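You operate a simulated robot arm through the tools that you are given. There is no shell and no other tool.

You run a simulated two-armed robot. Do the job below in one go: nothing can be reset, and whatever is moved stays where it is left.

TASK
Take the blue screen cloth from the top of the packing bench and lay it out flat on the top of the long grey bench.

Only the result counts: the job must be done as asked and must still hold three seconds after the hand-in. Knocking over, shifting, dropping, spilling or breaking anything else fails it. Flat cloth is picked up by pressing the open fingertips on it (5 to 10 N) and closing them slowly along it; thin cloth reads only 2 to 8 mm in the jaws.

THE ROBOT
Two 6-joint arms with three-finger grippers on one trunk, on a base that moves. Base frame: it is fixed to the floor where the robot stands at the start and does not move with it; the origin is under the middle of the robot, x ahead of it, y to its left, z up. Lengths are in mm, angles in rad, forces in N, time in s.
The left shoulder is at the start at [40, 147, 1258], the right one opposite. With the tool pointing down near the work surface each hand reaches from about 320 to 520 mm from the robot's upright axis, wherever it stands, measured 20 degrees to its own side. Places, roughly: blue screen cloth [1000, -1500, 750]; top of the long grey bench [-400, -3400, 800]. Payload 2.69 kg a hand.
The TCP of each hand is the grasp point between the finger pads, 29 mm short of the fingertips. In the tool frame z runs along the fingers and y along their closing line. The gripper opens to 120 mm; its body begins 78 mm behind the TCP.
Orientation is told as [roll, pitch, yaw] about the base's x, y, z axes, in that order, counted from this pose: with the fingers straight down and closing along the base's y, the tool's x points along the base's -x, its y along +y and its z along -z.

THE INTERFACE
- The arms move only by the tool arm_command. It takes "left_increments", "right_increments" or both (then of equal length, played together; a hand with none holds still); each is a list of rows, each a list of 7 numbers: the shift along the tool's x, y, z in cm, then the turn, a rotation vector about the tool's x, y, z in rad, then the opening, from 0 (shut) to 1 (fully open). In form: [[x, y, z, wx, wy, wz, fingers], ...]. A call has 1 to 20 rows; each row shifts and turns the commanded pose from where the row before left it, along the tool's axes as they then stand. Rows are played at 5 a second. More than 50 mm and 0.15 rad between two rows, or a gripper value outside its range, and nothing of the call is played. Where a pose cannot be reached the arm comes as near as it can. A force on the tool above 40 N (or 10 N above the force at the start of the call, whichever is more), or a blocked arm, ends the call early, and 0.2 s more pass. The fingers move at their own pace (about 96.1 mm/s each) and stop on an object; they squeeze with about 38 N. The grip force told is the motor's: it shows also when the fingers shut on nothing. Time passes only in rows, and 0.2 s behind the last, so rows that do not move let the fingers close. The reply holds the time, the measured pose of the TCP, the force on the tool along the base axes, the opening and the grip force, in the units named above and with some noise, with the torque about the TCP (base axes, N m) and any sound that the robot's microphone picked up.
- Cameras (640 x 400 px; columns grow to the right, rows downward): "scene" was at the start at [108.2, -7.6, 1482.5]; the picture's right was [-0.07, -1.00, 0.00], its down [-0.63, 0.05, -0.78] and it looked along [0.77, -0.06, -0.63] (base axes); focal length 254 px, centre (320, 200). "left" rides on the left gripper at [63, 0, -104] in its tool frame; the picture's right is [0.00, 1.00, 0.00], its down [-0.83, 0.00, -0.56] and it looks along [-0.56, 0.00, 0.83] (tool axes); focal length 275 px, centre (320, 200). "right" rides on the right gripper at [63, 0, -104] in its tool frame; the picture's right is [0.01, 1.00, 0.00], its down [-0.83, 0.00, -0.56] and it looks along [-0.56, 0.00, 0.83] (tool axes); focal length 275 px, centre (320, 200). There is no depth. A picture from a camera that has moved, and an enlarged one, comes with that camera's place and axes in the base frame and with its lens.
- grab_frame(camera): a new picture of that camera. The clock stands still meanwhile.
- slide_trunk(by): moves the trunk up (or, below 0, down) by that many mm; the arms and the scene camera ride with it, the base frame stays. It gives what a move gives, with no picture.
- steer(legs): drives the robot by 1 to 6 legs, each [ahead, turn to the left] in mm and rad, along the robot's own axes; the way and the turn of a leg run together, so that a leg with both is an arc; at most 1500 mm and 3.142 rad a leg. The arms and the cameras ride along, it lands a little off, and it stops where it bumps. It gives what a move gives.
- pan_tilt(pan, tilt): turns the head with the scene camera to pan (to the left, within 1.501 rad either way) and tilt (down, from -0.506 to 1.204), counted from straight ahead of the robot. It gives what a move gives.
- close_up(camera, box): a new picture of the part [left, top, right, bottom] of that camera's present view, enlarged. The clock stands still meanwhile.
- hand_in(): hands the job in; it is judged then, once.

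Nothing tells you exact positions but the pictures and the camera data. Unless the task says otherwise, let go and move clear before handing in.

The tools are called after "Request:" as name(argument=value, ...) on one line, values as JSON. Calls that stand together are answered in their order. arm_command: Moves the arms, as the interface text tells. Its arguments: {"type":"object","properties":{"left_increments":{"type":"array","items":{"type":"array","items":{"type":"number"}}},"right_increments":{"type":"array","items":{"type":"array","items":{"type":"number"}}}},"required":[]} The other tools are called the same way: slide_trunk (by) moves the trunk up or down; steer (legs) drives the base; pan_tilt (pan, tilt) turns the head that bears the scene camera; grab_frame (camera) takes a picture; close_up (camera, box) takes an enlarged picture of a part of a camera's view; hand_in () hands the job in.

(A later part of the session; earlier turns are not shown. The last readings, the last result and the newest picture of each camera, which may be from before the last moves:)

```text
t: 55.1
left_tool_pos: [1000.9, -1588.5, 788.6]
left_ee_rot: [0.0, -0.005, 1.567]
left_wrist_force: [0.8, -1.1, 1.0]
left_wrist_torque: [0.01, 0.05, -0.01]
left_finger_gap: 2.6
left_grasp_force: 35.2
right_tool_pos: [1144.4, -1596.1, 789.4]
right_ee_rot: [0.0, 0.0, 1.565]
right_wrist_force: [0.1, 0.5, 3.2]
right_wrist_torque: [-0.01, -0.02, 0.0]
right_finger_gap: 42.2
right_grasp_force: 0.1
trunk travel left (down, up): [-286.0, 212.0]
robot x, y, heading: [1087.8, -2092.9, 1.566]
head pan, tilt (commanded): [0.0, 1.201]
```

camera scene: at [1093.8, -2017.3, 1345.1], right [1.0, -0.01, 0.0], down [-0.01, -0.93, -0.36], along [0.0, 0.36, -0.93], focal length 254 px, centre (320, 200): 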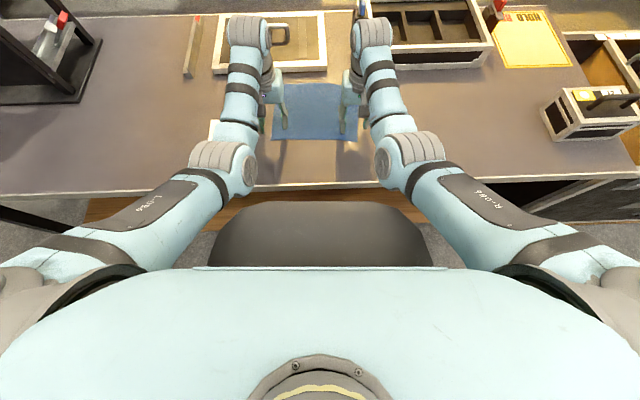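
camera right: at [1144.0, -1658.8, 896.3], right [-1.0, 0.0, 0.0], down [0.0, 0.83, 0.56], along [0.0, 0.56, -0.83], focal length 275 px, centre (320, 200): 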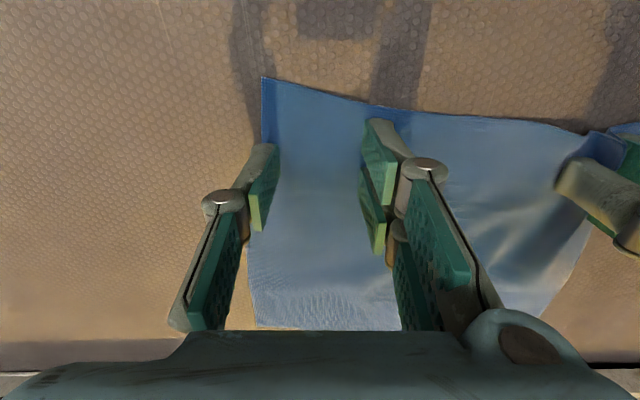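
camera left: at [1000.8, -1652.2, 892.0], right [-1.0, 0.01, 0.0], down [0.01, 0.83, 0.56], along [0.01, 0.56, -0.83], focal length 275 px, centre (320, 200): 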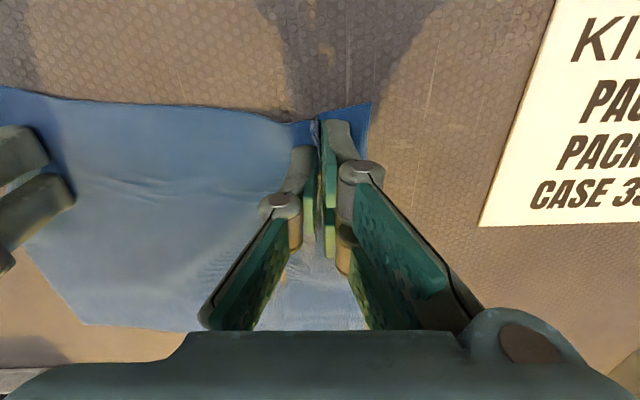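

Request:
arm_command(right_increments=[[0, 0, 0.05, 0, 0, 0, 0.35], [0, 0, 0, 0, 0, 0, 0.33], [0, 0, 0, 0, 0, 0, 0.31], [0, 0, 0, 0, 0, 0, 0.29]], left_increments=[[0, 0, 0, 0, 0, 0, 0], [0, 0, 0, 0, 0, 0, 0], [0, 0, 0, 0, 0, 0, 0], [0, 0, 0, 0, 0, 0, 0]])

```text
t: 56.1
left_tool_pos: [1001.5, -1588.1, 789.5]
left_ee_rot: [0.001, -0.006, 1.566]
left_wrist_force: [-1.4, 0.5, 0.6]
left_wrist_torque: [0.01, -0.08, -0.02]
left_finger_gap: 1.0
left_grasp_force: 28.7
right_tool_pos: [1145.0, -1596.0, 788.6]
right_ee_rot: [0.0, 0.0, 1.564]
right_wrist_force: [-0.1, -0.5, 9.0]
right_wrist_torque: [-0.03, 0.03, -0.02]
right_finger_gap: 33.9
right_grasp_force: 0.0
trunk travel left (down, up): [-286.0, 212.0]
robot x, y, heading: [1090.4, -2094.9, 1.56]
head pan, tilt (commanded): [0.0, 1.201]
```

Press is 9 N with the gap at 34 mm, as wanted. I go on closing slowly.

Request:
arm_command(right_increments=[[0, 0, 0, 0, 0, 0, 0.27], [0, 0, 0, 0, 0, 0, 0.25], [0, 0, 0, 0, 0, 0, 0.23]], left_increments=[[0, 0, 0, 0, 0, 0, 0], [0, 0, 0, 0, 0, 0, 0], [0, 0, 0, 0, 0, 0, 0]])

Request:
grab_frame(camera="right")

```text
t: 56.9
left_tool_pos: [1001.6, -1588.6, 788.1]
left_ee_rot: [0.001, -0.005, 1.566]
left_wrist_force: [7.0, 0.3, -0.9]
left_wrist_torque: [0.12, 1.95, -0.03]
left_finger_gap: 2.0
left_grasp_force: 29.6
right_tool_pos: [1145.1, -1596.6, 789.4]
right_ee_rot: [0.0, 0.0, 1.565]
right_wrist_force: [-1.1, 0.1, 9.3]
right_wrist_torque: [-0.06, 0.06, 0.0]
right_finger_gap: 27.0
right_grasp_force: 0.1
trunk travel left (down, up): [-286.0, 212.0]
robot x, y, heading: [1089.0, -2090.5, 1.559]
head pan, tilt (commanded): [0.0, 1.201]
```

```text
taken
camera right: at [1143.8, -1660.0, 894.3], right [-1.0, 0.0, 0.0], down [0.0, 0.83, 0.56], along [0.0, 0.56, -0.83], focal length 275 px, centre (320, 200)
```

right: 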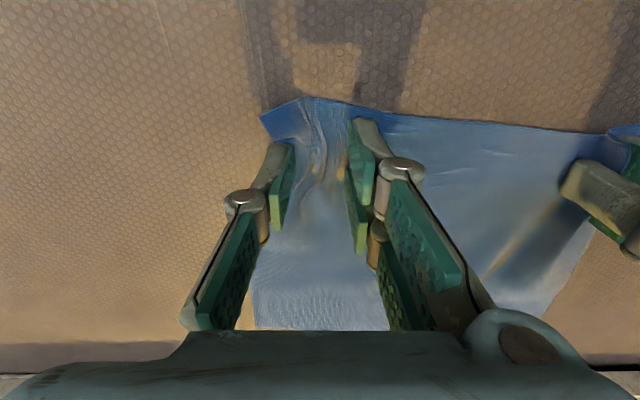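

Cloth is gathering between the right fingers at a steady 9 N. I continue.

Request:
arm_command(right_increments=[[0, 0, 0, 0, 0, 0, 0.21], [0, 0, 0, 0, 0, 0, 0.19], [0, 0, 0, 0, 0, 0, 0.17]], left_increments=[[0, 0, 0, 0, 0, 0, 0], [0, 0, 0, 0, 0, 0, 0], [0, 0, 0, 0, 0, 0, 0]])

```text
t: 57.7
left_tool_pos: [1001.7, -1588.4, 789.1]
left_ee_rot: [-0.001, -0.006, 1.565]
left_wrist_force: [-0.3, 0.0, 0.2]
left_wrist_torque: [0.0, 0.03, 0.01]
left_finger_gap: 3.7
left_grasp_force: 37.5
right_tool_pos: [1144.9, -1596.1, 788.6]
right_ee_rot: [-0.001, 0.0, 1.564]
right_wrist_force: [-0.6, 0.3, 5.7]
right_wrist_torque: [-0.05, -0.01, -0.02]
right_finger_gap: 19.5
right_grasp_force: 0.0
trunk travel left (down, up): [-286.0, 212.0]
robot x, y, heading: [1092.7, -2089.6, 1.569]
head pan, tilt (commanded): [0.0, 1.201]
```

Request:
arm_command(right_increments=[[0, 0, 0.03, 0, 0, 0, 0.15], [0, 0, 0, 0, 0, 0, 0.13], [0, 0, 0, 0, 0, 0, 0.11]], left_increments=[[0, 0, 0, 0, 0, 0, 0], [0, 0, 0, 0, 0, 0, 0], [0, 0, 0, 0, 0, 0, 0]])

Request:
grab_frame(camera="right")

```text
t: 58.5
left_tool_pos: [1000.3, -1587.4, 789.3]
left_ee_rot: [-0.001, -0.005, 1.567]
left_wrist_force: [0.7, 0.2, -0.2]
left_wrist_torque: [0.01, -0.05, 0.01]
left_finger_gap: 1.3
left_grasp_force: 28.0
right_tool_pos: [1143.8, -1596.7, 787.8]
right_ee_rot: [0.003, -0.001, 1.564]
right_wrist_force: [-1.3, -1.2, 5.6]
right_wrist_torque: [0.01, 0.0, 0.03]
right_finger_gap: 12.5
right_grasp_force: 0.2
trunk travel left (down, up): [-286.0, 212.0]
robot x, y, heading: [1088.9, -2092.5, 1.563]
head pan, tilt (commanded): [0.0, 1.201]
```

```text
taken
camera right: at [1143.8, -1659.4, 893.5], right [-1.0, 0.0, 0.0], down [0.0, 0.83, 0.56], along [0.0, 0.56, -0.83], focal length 275 px, centre (320, 200)
```

right: 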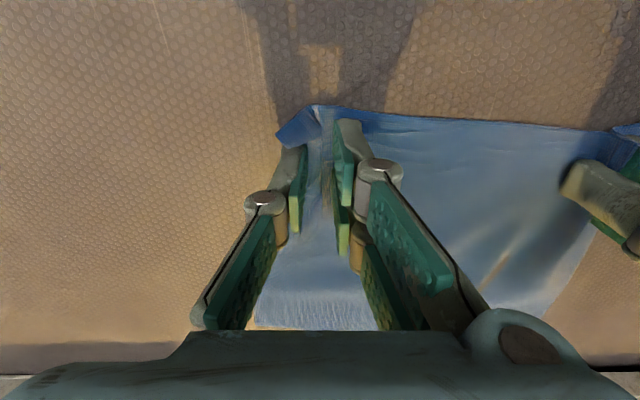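

The fold is standing between the right fingers; I close them the rest of the way.

Request:
arm_command(right_increments=[[0, 0, 0, 0, 0, 0, 0.09], [0, 0, 0, 0, 0, 0, 0.06], [0, 0, 0, 0, 0, 0, 0.03], [0, 0, 0, 0, 0, 0, 0.0], [0, 0, 0, 0, 0, 0, 0.0], [0, 0, 0, 0, 0, 0, 0.0]], left_increments=[[0, 0, 0, 0, 0, 0, 0], [0, 0, 0, 0, 0, 0, 0], [0, 0, 0, 0, 0, 0, 0], [0, 0, 0, 0, 0, 0, 0], [0, 0, 0, 0, 0, 0, 0], [0, 0, 0, 0, 0, 0, 0]])

Request:
grab_frame(camera="right")

Request:
grab_frame(camera="left")

```text
t: 59.9
left_tool_pos: [1001.7, -1587.0, 787.9]
left_ee_rot: [-0.001, -0.004, 1.565]
left_wrist_force: [-0.4, 0.9, -0.6]
left_wrist_torque: [0.0, -0.02, 0.01]
left_finger_gap: 2.9
left_grasp_force: 34.0
right_tool_pos: [1144.7, -1596.3, 788.4]
right_ee_rot: [0.001, -0.001, 1.563]
right_wrist_force: [0.4, 0.5, 0.2]
right_wrist_torque: [-0.01, -0.01, -0.03]
right_finger_gap: 0.1
right_grasp_force: 28.1
trunk travel left (down, up): [-286.0, 212.0]
robot x, y, heading: [1088.7, -2092.8, 1.565]
head pan, tilt (commanded): [0.0, 1.201]
```

```text
taken
camera right: at [1143.9, -1658.9, 893.2], right [-1.0, 0.0, 0.0], down [0.0, 0.83, 0.56], along [0.0, 0.56, -0.83], focal length 275 px, centre (320, 200)
```

right: 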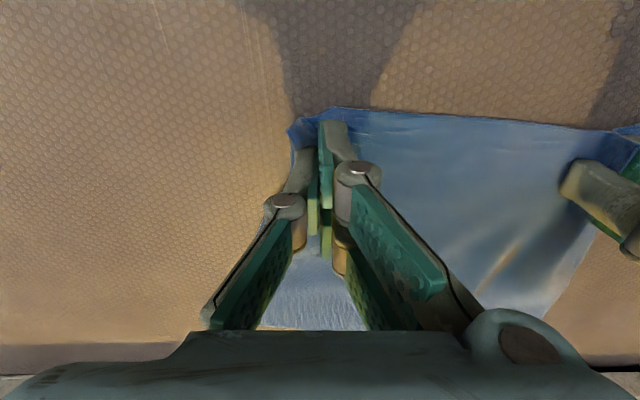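

```text
taken
camera left: at [1001.2, -1652.1, 892.0], right [-1.0, 0.01, 0.0], down [0.01, 0.83, 0.56], along [0.01, 0.56, -0.83], focal length 275 px, centre (320, 200)
```

left: 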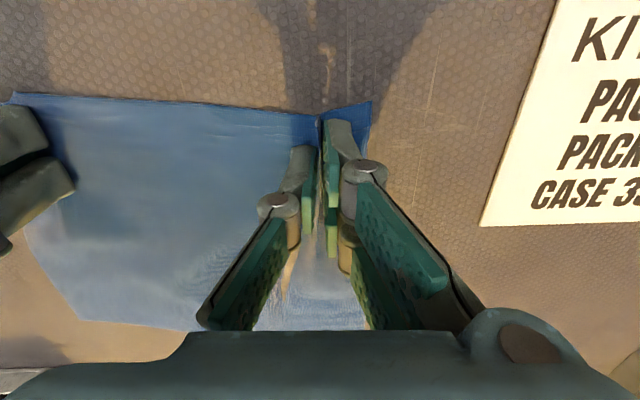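

The right gap reads 0.1 mm, so the fold probably slipped out at the end. I zoom in to check.

Request:
close_up(camera="right", box=[220, 60, 480, 222])

Request:
close_up(camera="left", box=[220, 60, 480, 222])

```text
2.46 times, centred on (350, 141) of right
camera zoom: at [1143.9, -1658.9, 893.2], right [-1.0, 0.0, 0.0], down [0.0, 0.83, 0.56], along [0.0, 0.56, -0.83], focal length 678 px, centre (246, 345)
```

zoom: 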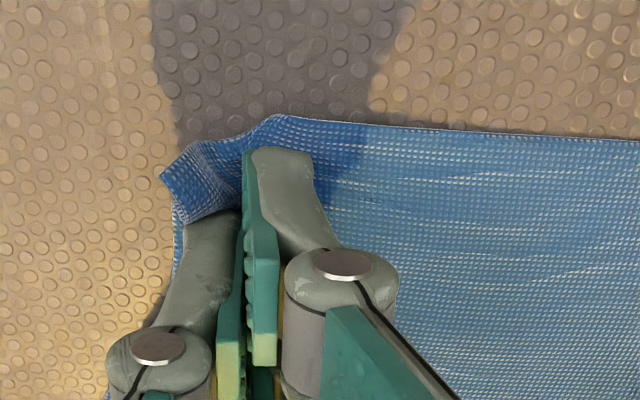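

```text
2.46 times, centred on (350, 141) of left
camera zoom: at [1001.2, -1652.1, 892.0], right [-1.0, 0.01, 0.0], down [0.01, 0.83, 0.56], along [0.01, 0.56, -0.83], focal length 678 px, centre (246, 345)
```

zoom: 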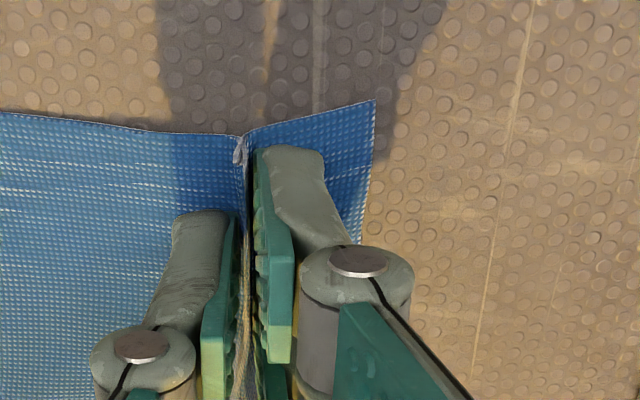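

The left fold is firmly in the pads, but the right one slipped out underneath. I lift the right hand a little, reopen it and look where the corner lies now.

Request:
arm_command(right_increments=[[0, 0, 0, 0, 0, 0, 0.1], [0, 0, -0.4, 0, 0, 0, 0.25], [0, 0, -0.6, 0, 0, 0, 0.35], [0, 0, 0, 0, 0, 0, 0.35], [0, 0, 0, 0, 0, 0, 0.35]], left_increments=[[0, 0, 0, 0, 0, 0, 0], [0, 0, 0, 0, 0, 0, 0], [0, 0, 0, 0, 0, 0, 0], [0, 0, 0, 0, 0, 0, 0], [0, 0, 0, 0, 0, 0, 0]])

Request:
grab_frame(camera="right")

```text
t: 61.1
left_tool_pos: [1001.0, -1587.7, 788.5]
left_ee_rot: [0.002, -0.005, 1.565]
left_wrist_force: [-14.3, 12.5, -3.9]
left_wrist_torque: [0.31, 0.54, 0.1]
left_finger_gap: 2.3
left_grasp_force: 29.0
right_tool_pos: [1144.6, -1595.4, 800.1]
right_ee_rot: [0.0, -0.001, 1.563]
right_wrist_force: [-0.2, 0.3, -0.6]
right_wrist_torque: [-0.03, 0.04, -0.02]
right_finger_gap: 42.0
right_grasp_force: 0.0
trunk travel left (down, up): [-286.0, 212.0]
robot x, y, heading: [1090.7, -2092.8, 1.562]
head pan, tilt (commanded): [0.0, 1.201]
```

```text
taken
camera right: at [1143.9, -1658.8, 904.3], right [-1.0, 0.0, 0.0], down [0.0, 0.83, 0.56], along [0.0, 0.56, -0.83], focal length 275 px, centre (320, 200)
```

right: 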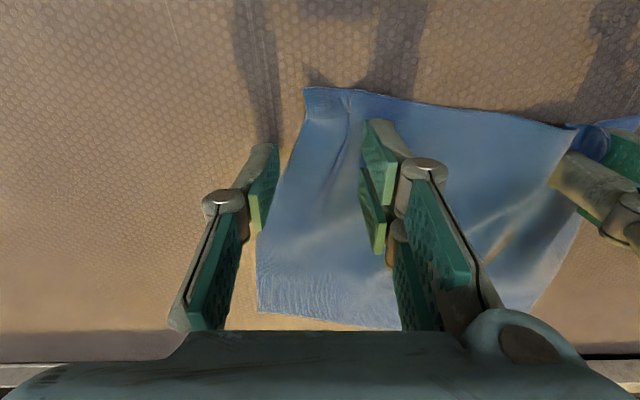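

The right corner has shifted inward (edge x ≈ 1163 at my fingers), so I move the right hand 17 mm further in and press again.

Request:
arm_command(right_increments=[[0, 0.9, 0, 0, 0, 0, 0.35], [0, 0.8, 0, 0, 0, 0, 0.35], [0, 0, 0.5, 0, 0, 0, 0.35], [0, 0, 0.4, 0, 0, 0, 0.35], [0, 0, 0.15, 0, 0, 0, 0.35], [0, 0, 0, 0, 0, 0, 0.35]], left_increments=[[0, 0, 0, 0, 0, 0, 0], [0, 0, 0, 0, 0, 0, 0], [0, 0, 0, 0, 0, 0, 0], [0, 0, 0, 0, 0, 0, 0], [0, 0, 0, 0, 0, 0, 0], [0, 0, 0, 0, 0, 0, 0]])

Request:
grab_frame(camera="right")

```text
t: 62.5
left_tool_pos: [1001.2, -1589.0, 789.9]
left_ee_rot: [0.0, -0.007, 1.566]
left_wrist_force: [0.0, 1.4, 0.8]
left_wrist_torque: [-0.03, -0.06, -0.03]
left_finger_gap: 1.7
left_grasp_force: 30.6
right_tool_pos: [1128.4, -1594.3, 788.5]
right_ee_rot: [0.0, -0.003, 1.565]
right_wrist_force: [-0.3, 2.3, 13.6]
right_wrist_torque: [-0.06, 0.07, -0.01]
right_finger_gap: 42.6
right_grasp_force: 0.1
trunk travel left (down, up): [-286.0, 212.0]
robot x, y, heading: [1089.8, -2090.6, 1.563]
head pan, tilt (commanded): [0.0, 1.201]
```

```text
taken
camera right: at [1126.8, -1658.5, 894.0], right [-1.0, 0.0, 0.0], down [0.0, 0.83, 0.56], along [0.0, 0.56, -0.83], focal length 275 px, centre (320, 200)
```

right: 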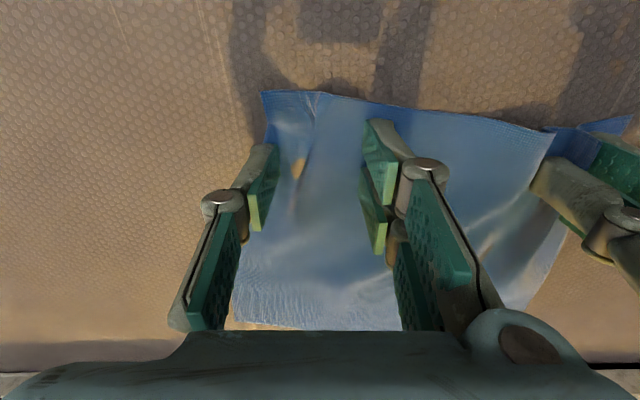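

The press reads about 13 N; I ease by 0.3 mm and close in small steps, watching the force.

Request:
arm_command(right_increments=[[0, 0, -0.03, 0, 0, 0, 0.33], [0, 0, 0, 0, 0, 0, 0.31], [0, 0, 0, 0, 0, 0, 0.29], [0, 0, 0, 0, 0, 0, 0.27]], left_increments=[[0, 0, 0, 0, 0, 0, 0], [0, 0, 0, 0, 0, 0, 0], [0, 0, 0, 0, 0, 0, 0], [0, 0, 0, 0, 0, 0, 0]])

Request:
arm_command(right_increments=[[0, 0, 0, 0, 0, 0, 0.25], [0, 0, 0, 0, 0, 0, 0.23], [0, 0, 0, 0, 0, 0, 0.21]], left_increments=[[0, 0, 0, 0, 0, 0, 0], [0, 0, 0, 0, 0, 0, 0], [0, 0, 0, 0, 0, 0, 0]])

```text
t: 63.5
left_tool_pos: [1002.1, -1588.7, 789.5]
left_ee_rot: [0.0, -0.008, 1.565]
left_wrist_force: [-2.2, 0.3, -1.3]
left_wrist_torque: [-0.02, 0.02, 0.0]
left_finger_gap: 3.6
left_grasp_force: 30.2
right_tool_pos: [1128.8, -1595.8, 788.8]
right_ee_rot: [0.001, -0.001, 1.564]
right_wrist_force: [-0.5, 1.1, 14.4]
right_wrist_torque: [-0.07, 0.1, 0.0]
right_finger_gap: 31.5
right_grasp_force: 0.1
trunk travel left (down, up): [-286.0, 212.0]
robot x, y, heading: [1094.2, -2091.3, 1.565]
head pan, tilt (commanded): [0.0, 1.201]
```

```text
t: 64.3
left_tool_pos: [1001.1, -1588.0, 789.6]
left_ee_rot: [-0.001, -0.008, 1.565]
left_wrist_force: [1.3, -0.4, 1.5]
left_wrist_torque: [0.03, -0.05, -0.03]
left_finger_gap: 3.0
left_grasp_force: 30.6
right_tool_pos: [1128.6, -1595.5, 789.5]
right_ee_rot: [0.0, 0.0, 1.565]
right_wrist_force: [0.3, 0.0, 12.9]
right_wrist_torque: [-0.09, 0.07, 0.01]
right_finger_gap: 23.7
right_grasp_force: 0.1
trunk travel left (down, up): [-286.0, 212.0]
robot x, y, heading: [1090.6, -2091.7, 1.56]
head pan, tilt (commanded): [0.0, 1.201]
```

Request:
arm_command(right_increments=[[0, 0, 0, 0, 0, 0, 0.19], [0, 0, 0, 0, 0, 0, 0.17], [0, 0, 0, 0, 0, 0, 0.15]], left_increments=[[0, 0, 0, 0, 0, 0, 0], [0, 0, 0, 0, 0, 0, 0], [0, 0, 0, 0, 0, 0, 0]])

Request:
grab_frame(camera="right")

```text
t: 65.1
left_tool_pos: [1001.0, -1589.1, 787.5]
left_ee_rot: [0.001, -0.005, 1.566]
left_wrist_force: [-1.2, 0.6, -2.4]
left_wrist_torque: [0.01, 1.44, -0.08]
left_finger_gap: 1.8
left_grasp_force: 29.4
right_tool_pos: [1127.4, -1596.1, 788.6]
right_ee_rot: [0.001, 0.0, 1.563]
right_wrist_force: [-1.2, -1.9, 8.4]
right_wrist_torque: [-0.09, 0.02, 0.02]
right_finger_gap: 18.5
right_grasp_force: 0.3
trunk travel left (down, up): [-286.0, 212.0]
robot x, y, heading: [1094.1, -2093.4, 1.565]
head pan, tilt (commanded): [0.0, 1.201]
```

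```text
taken
camera right: at [1127.0, -1659.4, 893.9], right [-1.0, 0.0, 0.0], down [0.0, 0.83, 0.56], along [0.0, 0.56, -0.83], focal length 275 px, centre (320, 200)
```

right: 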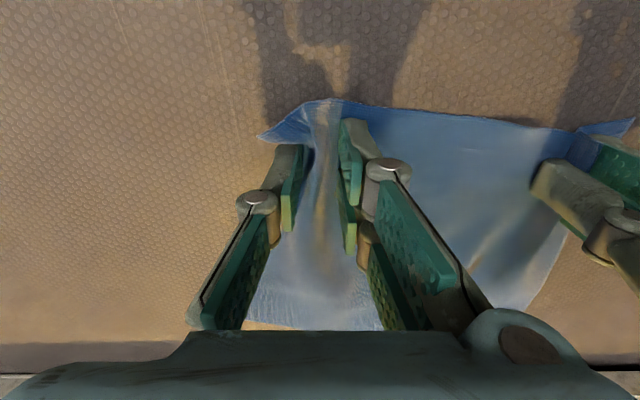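

A clear ridge now stands between the right fingers. I keep the pressure up with small downward steps while closing further.

Request:
arm_command(right_increments=[[0, 0, 0.04, 0, 0, 0, 0.13], [0, 0, 0.02, 0, 0, 0, 0.11], [0, 0, 0.02, 0, 0, 0, 0.09]], left_increments=[[0, 0, 0, 0, 0, 0, 0], [0, 0, 0, 0, 0, 0, 0], [0, 0, 0, 0, 0, 0, 0]])

Request:
close_up(camera="right", box=[220, 60, 480, 222])

```text
t: 65.9
left_tool_pos: [1001.0, -1588.7, 788.7]
left_ee_rot: [0.001, -0.008, 1.564]
left_wrist_force: [-1.7, 0.5, 0.1]
left_wrist_torque: [-0.07, -0.06, -0.01]
left_finger_gap: 2.8
left_grasp_force: 35.5
right_tool_pos: [1128.8, -1594.9, 788.8]
right_ee_rot: [0.0, 0.0, 1.563]
right_wrist_force: [-0.5, -1.2, 7.0]
right_wrist_torque: [-0.1, 0.02, 0.01]
right_finger_gap: 9.6
right_grasp_force: 0.1
trunk travel left (down, up): [-286.0, 212.0]
robot x, y, heading: [1089.0, -2091.4, 1.566]
head pan, tilt (commanded): [0.0, 1.201]
```

```text
2.46 times, centred on (350, 141) of right
camera zoom: at [1127.2, -1659.0, 893.2], right [-1.0, 0.0, 0.0], down [0.0, 0.83, 0.56], along [0.0, 0.56, -0.83], focal length 678 px, centre (246, 345)
```

zoom: 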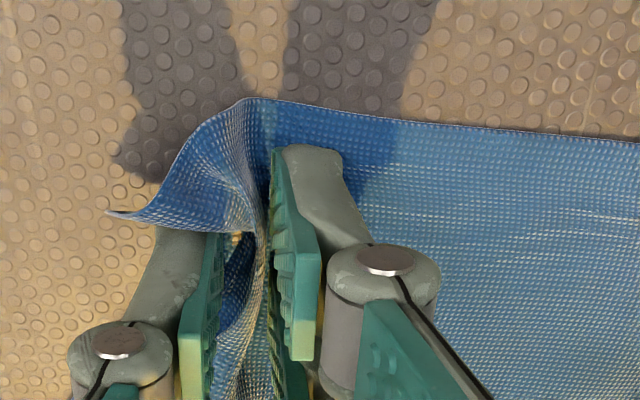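

The fold stands up between the pads. I close fully now with a little more press.

Request:
arm_command(right_increments=[[0, 0, 0.03, 0, 0, 0, 0.07], [0, 0, 0.02, 0, 0, 0, 0.04], [0, 0, 0, 0, 0, 0, 0.0], [0, 0, 0, 0, 0, 0, 0.0], [0, 0, 0, 0, 0, 0, 0.0]], left_increments=[[0, 0, 0, 0, 0, 0, 0], [0, 0, 0, 0, 0, 0, 0], [0, 0, 0, 0, 0, 0, 0], [0, 0, 0, 0, 0, 0, 0], [0, 0, 0, 0, 0, 0, 0]])

Request:
close_up(camera="right", box=[220, 60, 480, 222])

```text
t: 67.1
left_tool_pos: [999.7, -1587.7, 789.7]
left_ee_rot: [0.001, -0.005, 1.565]
left_wrist_force: [-3.3, -0.4, 0.8]
left_wrist_torque: [0.02, -0.07, 0.0]
left_finger_gap: 1.2
left_grasp_force: 28.6
right_tool_pos: [1128.5, -1595.3, 788.0]
right_ee_rot: [-0.001, 0.0, 1.563]
right_wrist_force: [-0.7, -0.7, 12.1]
right_wrist_torque: [-0.05, -0.09, 0.01]
right_finger_gap: 1.8
right_grasp_force: 32.0
trunk travel left (down, up): [-286.0, 212.0]
robot x, y, heading: [1091.5, -2094.6, 1.565]
head pan, tilt (commanded): [0.0, 1.201]
```

```text
2.46 times, centred on (350, 141) of right
camera zoom: at [1126.9, -1659.0, 892.5], right [-1.0, 0.0, 0.0], down [0.0, 0.83, 0.56], along [0.0, 0.56, -0.83], focal length 678 px, centre (246, 345)
```

zoom: 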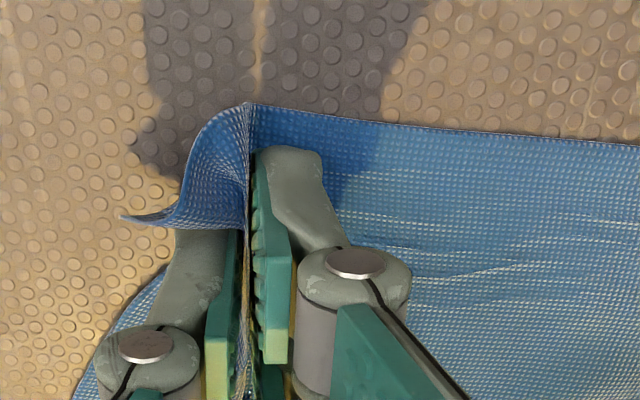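

Both hands now hold a pinched fold of the cloth (1.2 and 1.8 mm). I lift gently by 3 cm and check.

Request:
arm_command(right_increments=[[0, 0, -0.5, 0, 0, 0, 0], [0, 0, -0.5, 0, 0, 0, 0], [0, 0, -1.0, 0, 0, 0, 0], [0, 0, -1.0, 0, 0, 0, 0], [0, 0, 0, 0, 0, 0, 0]], left_increments=[[0, 0, -0.5, 0, 0, 0, 0], [0, 0, -0.5, 0, 0, 0, 0], [0, 0, -1.0, 0, 0, 0, 0], [0, 0, -1.0, 0, 0, 0, 0], [0, 0, 0, 0, 0, 0, 0]])

Request:
grab_frame(camera="right")

Request:
grab_frame(camera="left")

Request:
close_up(camera="scene", box=[220, 50, 420, 175])

```text
t: 68.3
left_tool_pos: [1000.7, -1586.6, 818.4]
left_ee_rot: [0.0, -0.005, 1.566]
left_wrist_force: [2.4, -2.0, -0.4]
left_wrist_torque: [0.03, 0.67, -0.02]
left_finger_gap: 1.4
left_grasp_force: 28.5
right_tool_pos: [1128.9, -1593.5, 818.1]
right_ee_rot: [-0.003, 0.0, 1.562]
right_wrist_force: [-3.6, 1.7, -1.3]
right_wrist_torque: [-0.02, 0.1, -0.03]
right_finger_gap: 3.7
right_grasp_force: 31.8
trunk travel left (down, up): [-286.0, 212.0]
robot x, y, heading: [1089.8, -2094.8, 1.569]
head pan, tilt (commanded): [0.0, 1.201]
```

```text
taken
camera right: at [1128.1, -1657.6, 922.6], right [-1.0, 0.0, 0.0], down [0.0, 0.83, 0.56], along [0.0, 0.56, -0.83], focal length 275 px, centre (320, 200)
```

right: 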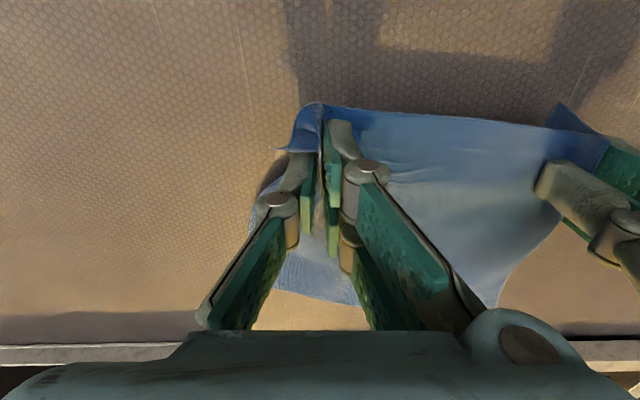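

```text
taken
camera left: at [1001.1, -1651.2, 921.9], right [-1.0, 0.01, 0.0], down [0.01, 0.83, 0.56], along [0.01, 0.56, -0.83], focal length 275 px, centre (320, 200)
```

left: 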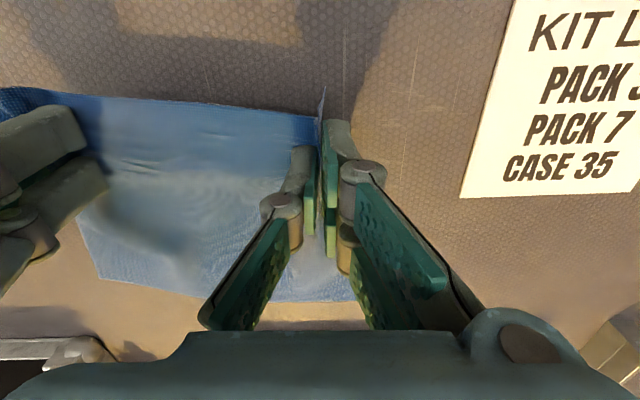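

```text
3.20 times, centred on (320, 112) of scene
camera zoom: at [1092.9, -2017.2, 1345.1], right [1.0, -0.01, 0.0], down [-0.01, -0.93, -0.36], along [0.0, 0.36, -0.93], focal length 812 px, centre (320, 480)
```

zoom: 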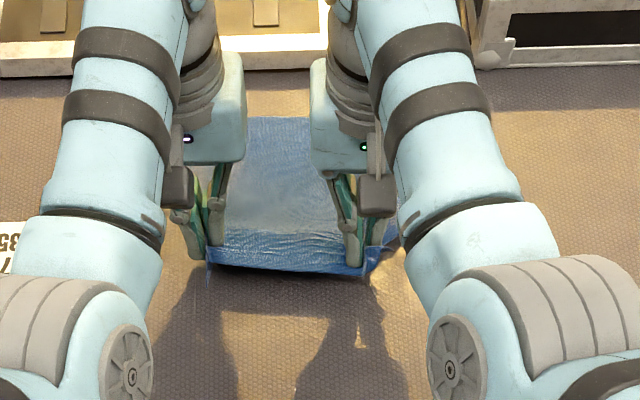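

Both corners rise with the hands. I raise the trunk to bring the cloth clear of the bench.

Request:
slide_trunk(by=190)

Request:
grab_frame(camera="right")

Request:
grab_frame(camera="left")

Request:
grab_frame(camera="scene")

```text
t: 70.4
left_tool_pos: [1000.4, -1587.0, 1008.2]
left_ee_rot: [0.002, -0.006, 1.566]
left_wrist_force: [0.7, -0.4, -1.0]
left_wrist_torque: [-0.02, -0.12, -0.01]
left_finger_gap: 2.7
left_grasp_force: 29.7
right_tool_pos: [1129.7, -1594.0, 1008.3]
right_ee_rot: [-0.003, 0.001, 1.563]
right_wrist_force: [-1.5, 0.5, 1.1]
right_wrist_torque: [0.04, 0.08, -0.03]
right_finger_gap: 2.9
right_grasp_force: 30.4
trunk travel left (down, up): [-476.0, 22.0]
robot x, y, heading: [1091.1, -2094.2, 1.559]
head pan, tilt (commanded): [0.0, 1.201]
```

```text
taken
camera right: at [1127.7, -1658.0, 1112.9], right [-1.0, 0.0, 0.0], down [0.0, 0.83, 0.56], along [0.0, 0.56, -0.83], focal length 275 px, centre (320, 200)
```

right: 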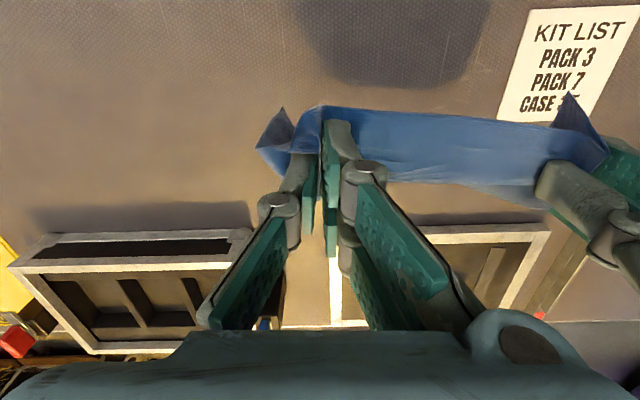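

```text
taken
camera left: at [1000.7, -1651.5, 1112.6], right [-1.0, 0.01, 0.0], down [0.01, 0.83, 0.56], along [0.01, 0.56, -0.83], focal length 275 px, centre (320, 200)
```

left: 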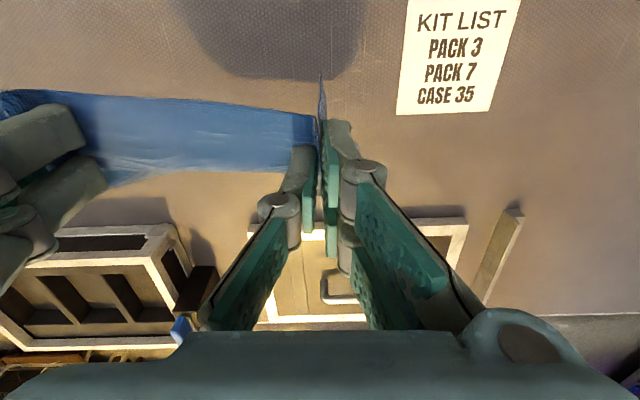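

```text
taken
camera scene: at [1092.4, -2017.5, 1535.9], right [1.0, -0.01, 0.0], down [-0.01, -0.93, -0.36], along [0.0, 0.36, -0.93], focal length 254 px, centre (320, 200)
```

scene: 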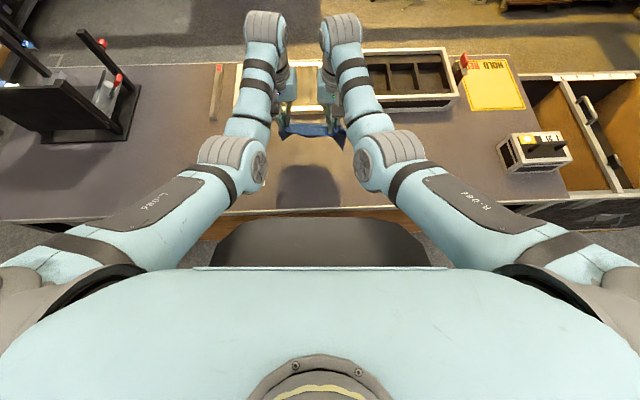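

The cloth hangs freely between both hands, and nothing else has moved. I lift the hands a bit more, back away from the bench and turn toward the long grey bench's end.

Request:
arm_command(right_increments=[[0, 0, -1.0, 0, 0, 0, 0], [0, 0, -1.0, 0, 0, 0, 0], [0, 0, -1.0, 0, 0, 0, 0], [0, 0, -1.0, 0, 0, 0, 0], [0, 0, 0, 0, 0, 0, 0]], left_increments=[[0, 0, -1.0, 0, 0, 0, 0], [0, 0, -1.0, 0, 0, 0, 0], [0, 0, -1.0, 0, 0, 0, 0], [0, 0, -1.0, 0, 0, 0, 0], [0, 0, 0, 0, 0, 0, 0]])

Request:
steer(legs=[[-320, 0]])

Request:
grab_frame(camera="left")

Request:
grab_frame(camera="scene")

```text
t: 71.6
left_tool_pos: [1000.8, -1587.8, 1048.7]
left_ee_rot: [-0.002, -0.006, 1.565]
left_wrist_force: [3.5, 1.4, 0.4]
left_wrist_torque: [0.0, 0.03, 0.03]
left_finger_gap: 2.9
left_grasp_force: 33.4
right_tool_pos: [1130.6, -1594.2, 1047.2]
right_ee_rot: [-0.004, -0.001, 1.561]
right_wrist_force: [-9.4, 0.4, 1.5]
right_wrist_torque: [0.05, 0.01, -0.03]
right_finger_gap: 1.0
right_grasp_force: 28.7
trunk travel left (down, up): [-476.0, 22.0]
robot x, y, heading: [1092.5, -2090.6, 1.56]
head pan, tilt (commanded): [0.0, 1.201]
```

```text
t: 73.7
left_tool_pos: [1000.5, -1909.1, 1047.9]
left_ee_rot: [-0.001, -0.001, 1.564]
left_wrist_force: [5.2, -0.1, -1.6]
left_wrist_torque: [-0.04, -0.11, -0.01]
left_finger_gap: 2.1
left_grasp_force: 29.8
right_tool_pos: [1130.3, -1914.6, 1045.1]
right_ee_rot: [-0.005, 0.001, 1.557]
right_wrist_force: [-6.7, -0.2, 1.7]
right_wrist_torque: [0.02, 0.15, -0.04]
right_finger_gap: 1.9
right_grasp_force: 31.6
trunk travel left (down, up): [-476.0, 22.0]
robot x, y, heading: [1088.3, -2416.4, 1.558]
head pan, tilt (commanded): [0.0, 1.201]
```

```text
taken
camera left: at [1000.1, -1972.8, 1151.7], right [-1.0, 0.01, 0.0], down [0.01, 0.83, 0.56], along [0.01, 0.56, -0.83], focal length 275 px, centre (320, 200)
```

left: 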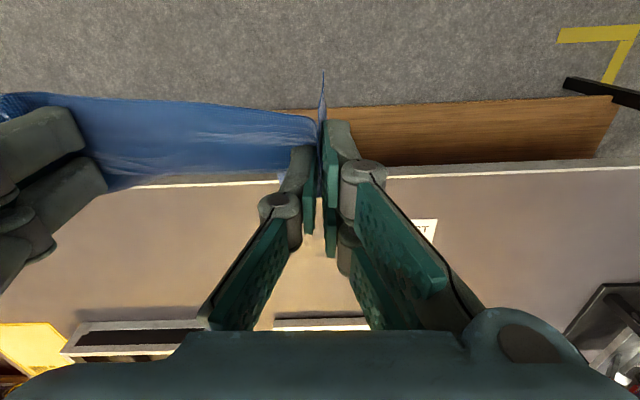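

```text
taken
camera scene: at [1091.1, -2337.6, 1535.5], right [1.0, -0.01, 0.0], down [-0.01, -0.93, -0.36], along [0.0, 0.36, -0.93], focal length 254 px, centre (320, 200)
```

scene: 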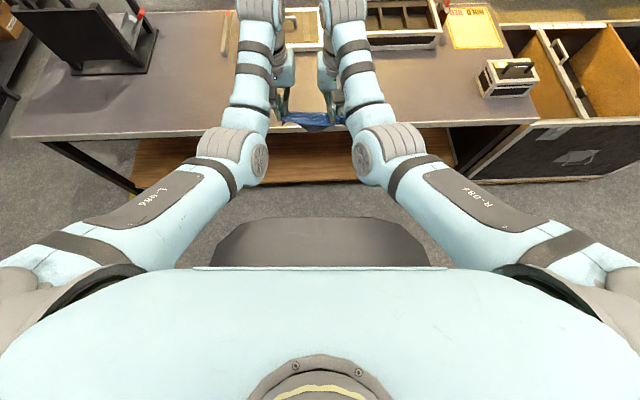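

I'm clear of the packing bench with the cloth hanging well. The cloth edge is pulled fairly tight between the hands, so I relax it by 3 mm, then turn to face −x and drive along the aisle.

Request:
arm_command(right_increments=[[0, 0.15, 0, 0, 0, 0, 0], [0, 0, 0, 0, 0, 0, 0]], left_increments=[[0, -0.15, 0, 0, 0, 0, 0], [0, 0, 0, 0, 0, 0, 0]])

Request:
steer(legs=[[0, 1.62]])

Request:
pan_tilt(pan=0, tilt=0.6)

Request:
grab_frame(camera="scene")

```text
t: 74.3
left_tool_pos: [1001.4, -1910.4, 1049.1]
left_ee_rot: [0.001, -0.003, 1.565]
left_wrist_force: [2.9, 0.2, 0.3]
left_wrist_torque: [-0.03, -0.35, 0.05]
left_finger_gap: 1.9
left_grasp_force: 33.0
right_tool_pos: [1129.7, -1916.0, 1046.9]
right_ee_rot: [-0.008, 0.002, 1.555]
right_wrist_force: [-2.8, 1.0, -1.9]
right_wrist_torque: [-0.01, 0.12, -0.04]
right_finger_gap: 3.3
right_grasp_force: 31.1
trunk travel left (down, up): [-476.0, 22.0]
robot x, y, heading: [1088.0, -2419.8, 1.56]
head pan, tilt (commanded): [0.0, 1.201]
```

```text
t: 78.7
left_tool_pos: [588.3, -2524.1, 1050.6]
left_ee_rot: [-0.001, -0.005, -3.11]
left_wrist_force: [-0.2, 3.1, 1.5]
left_wrist_torque: [0.06, 0.01, 0.01]
left_finger_gap: 2.4
left_grasp_force: 30.7
right_tool_pos: [587.5, -2394.8, 1045.5]
right_ee_rot: [-0.005, 0.002, -3.119]
right_wrist_force: [0.3, -4.1, -0.4]
right_wrist_torque: [0.06, -0.02, -0.02]
right_finger_gap: 3.2
right_grasp_force: 36.1
trunk travel left (down, up): [-476.0, 22.0]
robot x, y, heading: [1093.2, -2414.6, -3.107]
head pan, tilt (commanded): [0.0, 1.201]
```

```text
t: 79.7
left_tool_pos: [587.5, -2523.8, 1049.1]
left_ee_rot: [0.001, -0.005, -3.108]
left_wrist_force: [0.4, 5.3, 1.3]
left_wrist_torque: [0.32, -0.01, 0.04]
left_finger_gap: 1.9
left_grasp_force: 32.2
right_tool_pos: [588.7, -2394.3, 1045.4]
right_ee_rot: [-0.006, 0.0, -3.118]
right_wrist_force: [0.1, -3.8, 1.1]
right_wrist_torque: [-0.21, -0.01, -0.01]
right_finger_gap: 3.0
right_grasp_force: 30.6
trunk travel left (down, up): [-476.0, 22.0]
robot x, y, heading: [1087.7, -2415.3, -3.113]
head pan, tilt (commanded): [0.0, 0.6]
```

```text
taken
camera scene: at [982.4, -2421.5, 1580.2], right [-0.03, 1.0, 0.0], down [0.57, 0.02, -0.82], along [-0.82, -0.03, -0.57], focal length 254 px, centre (320, 200)
```

scene: 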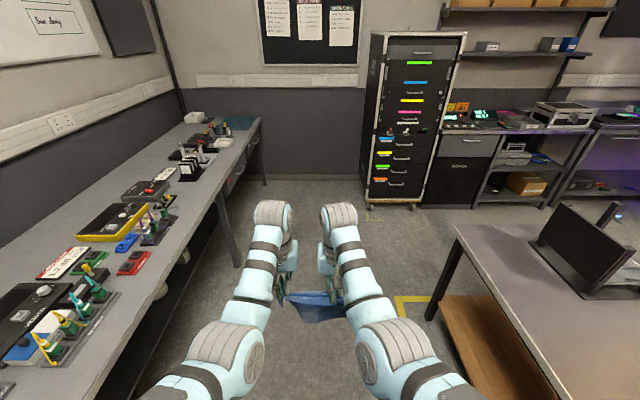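

The aisle ahead is free, the rack and wall lie beyond. I drive about 2.1 m along −x to stand near (−1020, −2500).

Request:
steer(legs=[[1050, 0.012], [1050, 0]])

Request:
grab_frame(camera="scene")

Request:
grab_frame(camera="left")

```text
t: 90.1
left_tool_pos: [-1511.0, -2615.2, 1050.0]
left_ee_rot: [-0.001, -0.005, -3.093]
left_wrist_force: [0.3, 3.3, -0.3]
left_wrist_torque: [0.15, 0.0, 0.0]
left_finger_gap: 1.7
left_grasp_force: 30.0
right_tool_pos: [-1510.2, -2486.3, 1046.6]
right_ee_rot: [-0.006, 0.001, -3.103]
right_wrist_force: [0.2, -2.9, 0.7]
right_wrist_torque: [-0.03, 0.03, 0.03]
right_finger_gap: 2.9
right_grasp_force: 35.9
trunk travel left (down, up): [-476.0, 22.0]
robot x, y, heading: [-1010.9, -2499.9, -3.094]
head pan, tilt (commanded): [0.0, 0.6]
```

```text
taken
camera scene: at [-1115.9, -2508.0, 1580.4], right [-0.04, 1.0, 0.0], down [0.56, 0.03, -0.83], along [-0.82, -0.04, -0.56], focal length 254 px, centre (320, 200)
```

scene: 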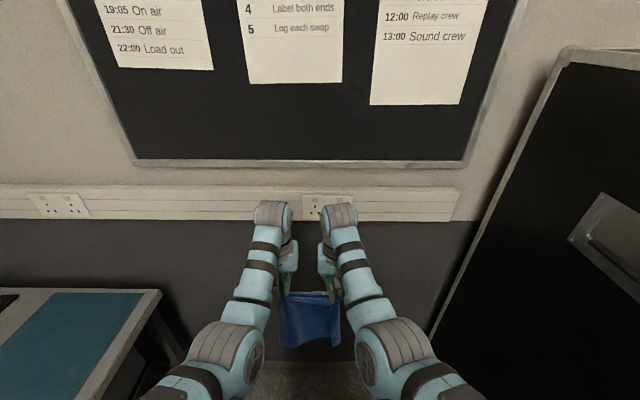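

```text
taken
camera left: at [-1445.9, -2613.9, 1153.5], right [0.04, -1.0, 0.0], down [-0.83, -0.04, 0.56], along [-0.56, -0.02, -0.83], focal length 275 px, centre (320, 200)
```

left: 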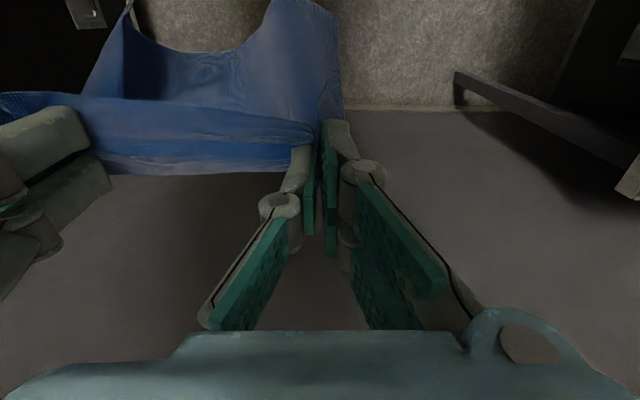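

I'm at (−1011, −2500). The free teal corner of the bench is at my left front, so I turn left to face it at about −116°.

Request:
steer(legs=[[0, 1.06]])

Request:
grab_frame(camera="scene")

Request:
grab_frame(camera="right")

```text
t: 93.1
left_tool_pos: [-1163.0, -2988.4, 1049.5]
left_ee_rot: [-0.002, -0.005, -2.05]
left_wrist_force: [-3.6, 2.8, -1.5]
left_wrist_torque: [-0.11, -0.09, -0.01]
left_finger_gap: 2.6
left_grasp_force: 31.0
right_tool_pos: [-1275.2, -2924.7, 1044.2]
right_ee_rot: [-0.007, 0.002, -2.06]
right_wrist_force: [6.2, -4.8, -6.2]
right_wrist_torque: [-0.02, -0.24, 0.02]
right_finger_gap: 2.9
right_grasp_force: 28.0
trunk travel left (down, up): [-476.0, 22.0]
robot x, y, heading: [-1016.2, -2500.6, -2.049]
head pan, tilt (commanded): [0.0, 0.6]
```

```text
taken
camera scene: at [-1058.9, -2598.3, 1580.3], right [-0.89, 0.46, 0.0], down [0.26, 0.5, -0.82], along [-0.38, -0.73, -0.57], focal length 254 px, centre (320, 200)
```

scene: 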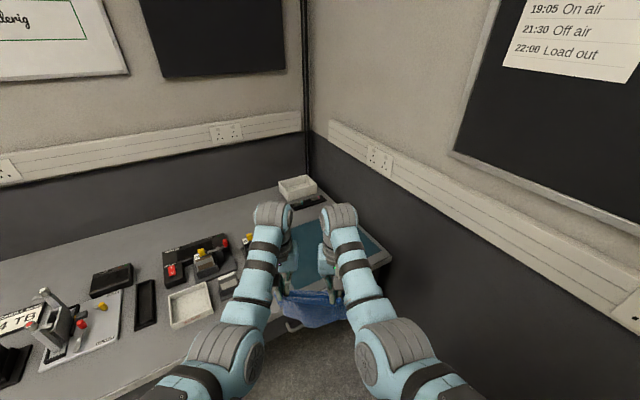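

```text
taken
camera right: at [-1246.9, -2870.3, 1149.9], right [0.89, -0.47, -0.01], down [-0.38, -0.74, 0.55], along [-0.26, -0.49, -0.83], focal length 275 px, centre (320, 200)
```

right: 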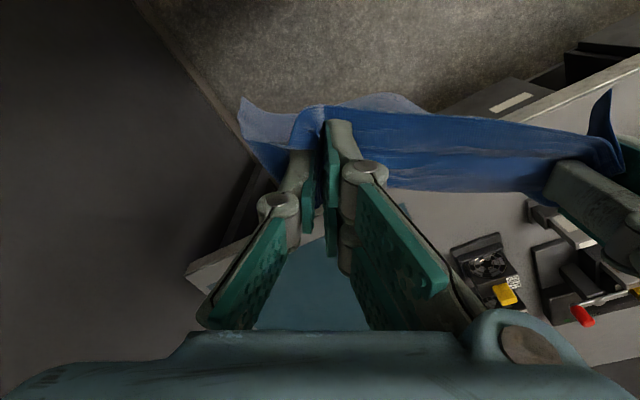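

The cloth hangs in front of me and the free corner lies behind it. I zoom in to fix the positions of the nearest items before moving in.

Request:
close_up(camera="scene", box=[200, 170, 420, 308])

Request:
close_up(camera="right", box=[160, 60, 640, 360])

Request:
grab_frame(camera="left")

```text
2.90 times, centred on (310, 239) of scene
camera zoom: at [-1058.9, -2598.3, 1580.3], right [-0.89, 0.46, 0.0], down [0.26, 0.5, -0.82], along [-0.38, -0.73, -0.57], focal length 736 px, centre (349, 87)
```

zoom: 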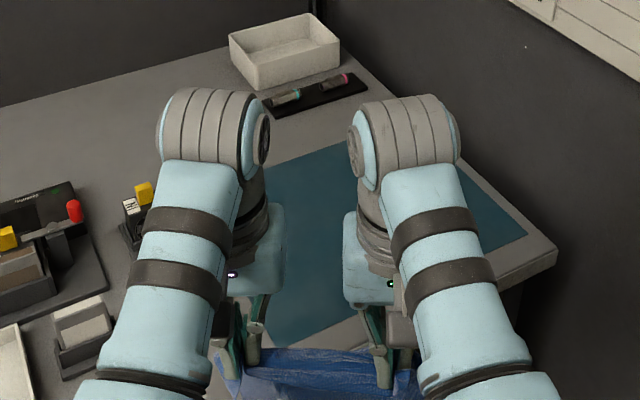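

```text
1.33 times, centred on (400, 210) of right
camera zoom: at [-1246.9, -2870.3, 1149.9], right [0.89, -0.47, -0.01], down [-0.38, -0.74, 0.55], along [-0.26, -0.49, -0.83], focal length 367 px, centre (213, 187)
```

zoom: 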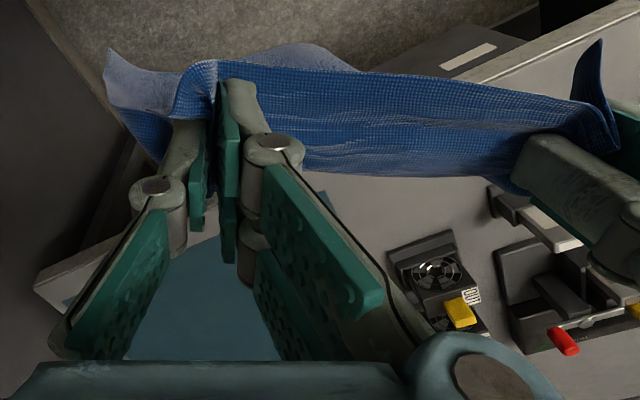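

```text
taken
camera left: at [-1133.3, -2934.9, 1153.1], right [0.89, -0.46, 0.0], down [-0.38, -0.73, 0.56], along [-0.26, -0.5, -0.83], focal length 275 px, centre (320, 200)
```

left: 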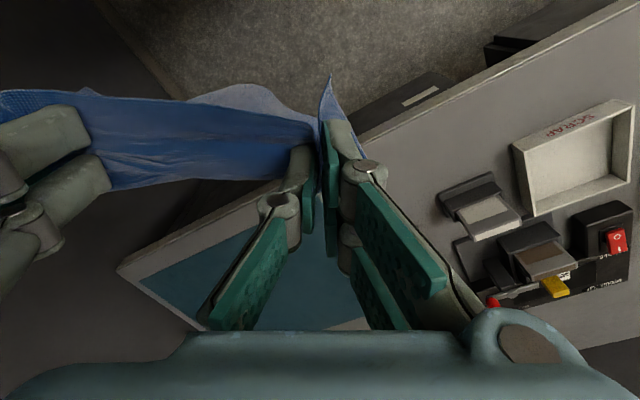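

From these views: the bench's front edge runs slightly askew (y ≈ −3082 at x −994 to −3110 at x −1650), the nearest item (fan block) has its right front corner at (−1197, −3273). I aim for a cloth centre of about (−1368, −3264) and move in part of the way.

Request:
steer(legs=[[0, -0.038], [170, 0]])

Request:
pan_tilt(pan=0, tilt=0.9)

Request:
grab_frame(camera="scene")

Request:
grab_frame(camera="left")

```text
t: 95.0
left_tool_pos: [-1265.0, -3129.7, 1051.1]
left_ee_rot: [-0.001, -0.009, -2.091]
left_wrist_force: [-3.7, 2.6, -0.8]
left_wrist_torque: [0.08, 0.19, 0.04]
left_finger_gap: 1.5
left_grasp_force: 30.9
right_tool_pos: [-1376.9, -3060.8, 1046.0]
right_ee_rot: [-0.008, -0.001, -2.099]
right_wrist_force: [6.0, -3.5, 0.8]
right_wrist_torque: [-0.07, -0.03, 0.02]
right_finger_gap: 2.7
right_grasp_force: 35.3
trunk travel left (down, up): [-476.0, 22.0]
robot x, y, heading: [-1094.3, -2649.1, -2.094]
head pan, tilt (commanded): [0.0, 0.6]
```

```text
t: 95.8
left_tool_pos: [-1268.4, -3132.9, 1048.9]
left_ee_rot: [-0.001, -0.003, -2.089]
left_wrist_force: [-3.7, 2.4, 1.6]
left_wrist_torque: [0.22, 0.34, 0.03]
left_finger_gap: 1.3
left_grasp_force: 31.2
right_tool_pos: [-1378.4, -3063.3, 1045.6]
right_ee_rot: [-0.006, 0.002, -2.1]
right_wrist_force: [7.0, -4.4, 0.3]
right_wrist_torque: [-0.09, -0.12, -0.03]
right_finger_gap: 2.7
right_grasp_force: 30.0
trunk travel left (down, up): [-476.0, 22.0]
robot x, y, heading: [-1096.9, -2649.9, -2.093]
head pan, tilt (commanded): [0.0, 0.901]
```

```text
taken
camera scene: at [-1141.5, -2734.2, 1555.6], right [-0.87, 0.5, 0.0], down [0.39, 0.68, -0.62], along [-0.31, -0.54, -0.78], focal length 254 px, centre (320, 200)
```

scene: 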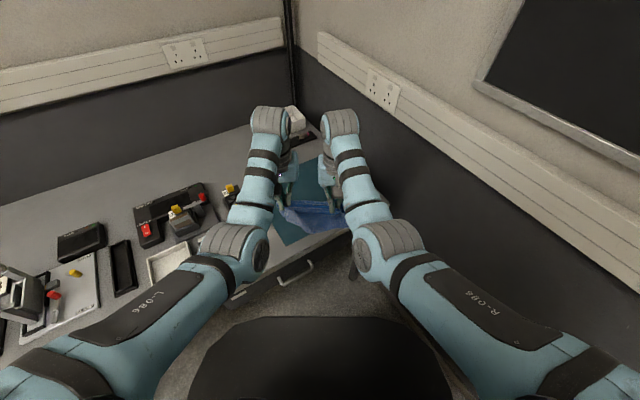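

```text
taken
camera left: at [-1235.5, -3078.8, 1153.1], right [0.87, -0.5, 0.0], down [-0.41, -0.72, 0.56], along [-0.28, -0.48, -0.83], focal length 275 px, centre (320, 200)
```

left: 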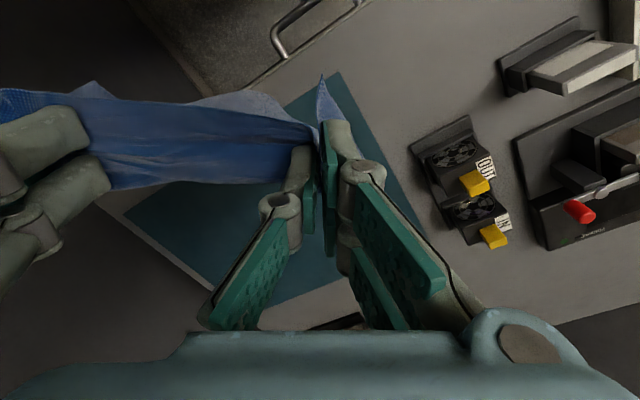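

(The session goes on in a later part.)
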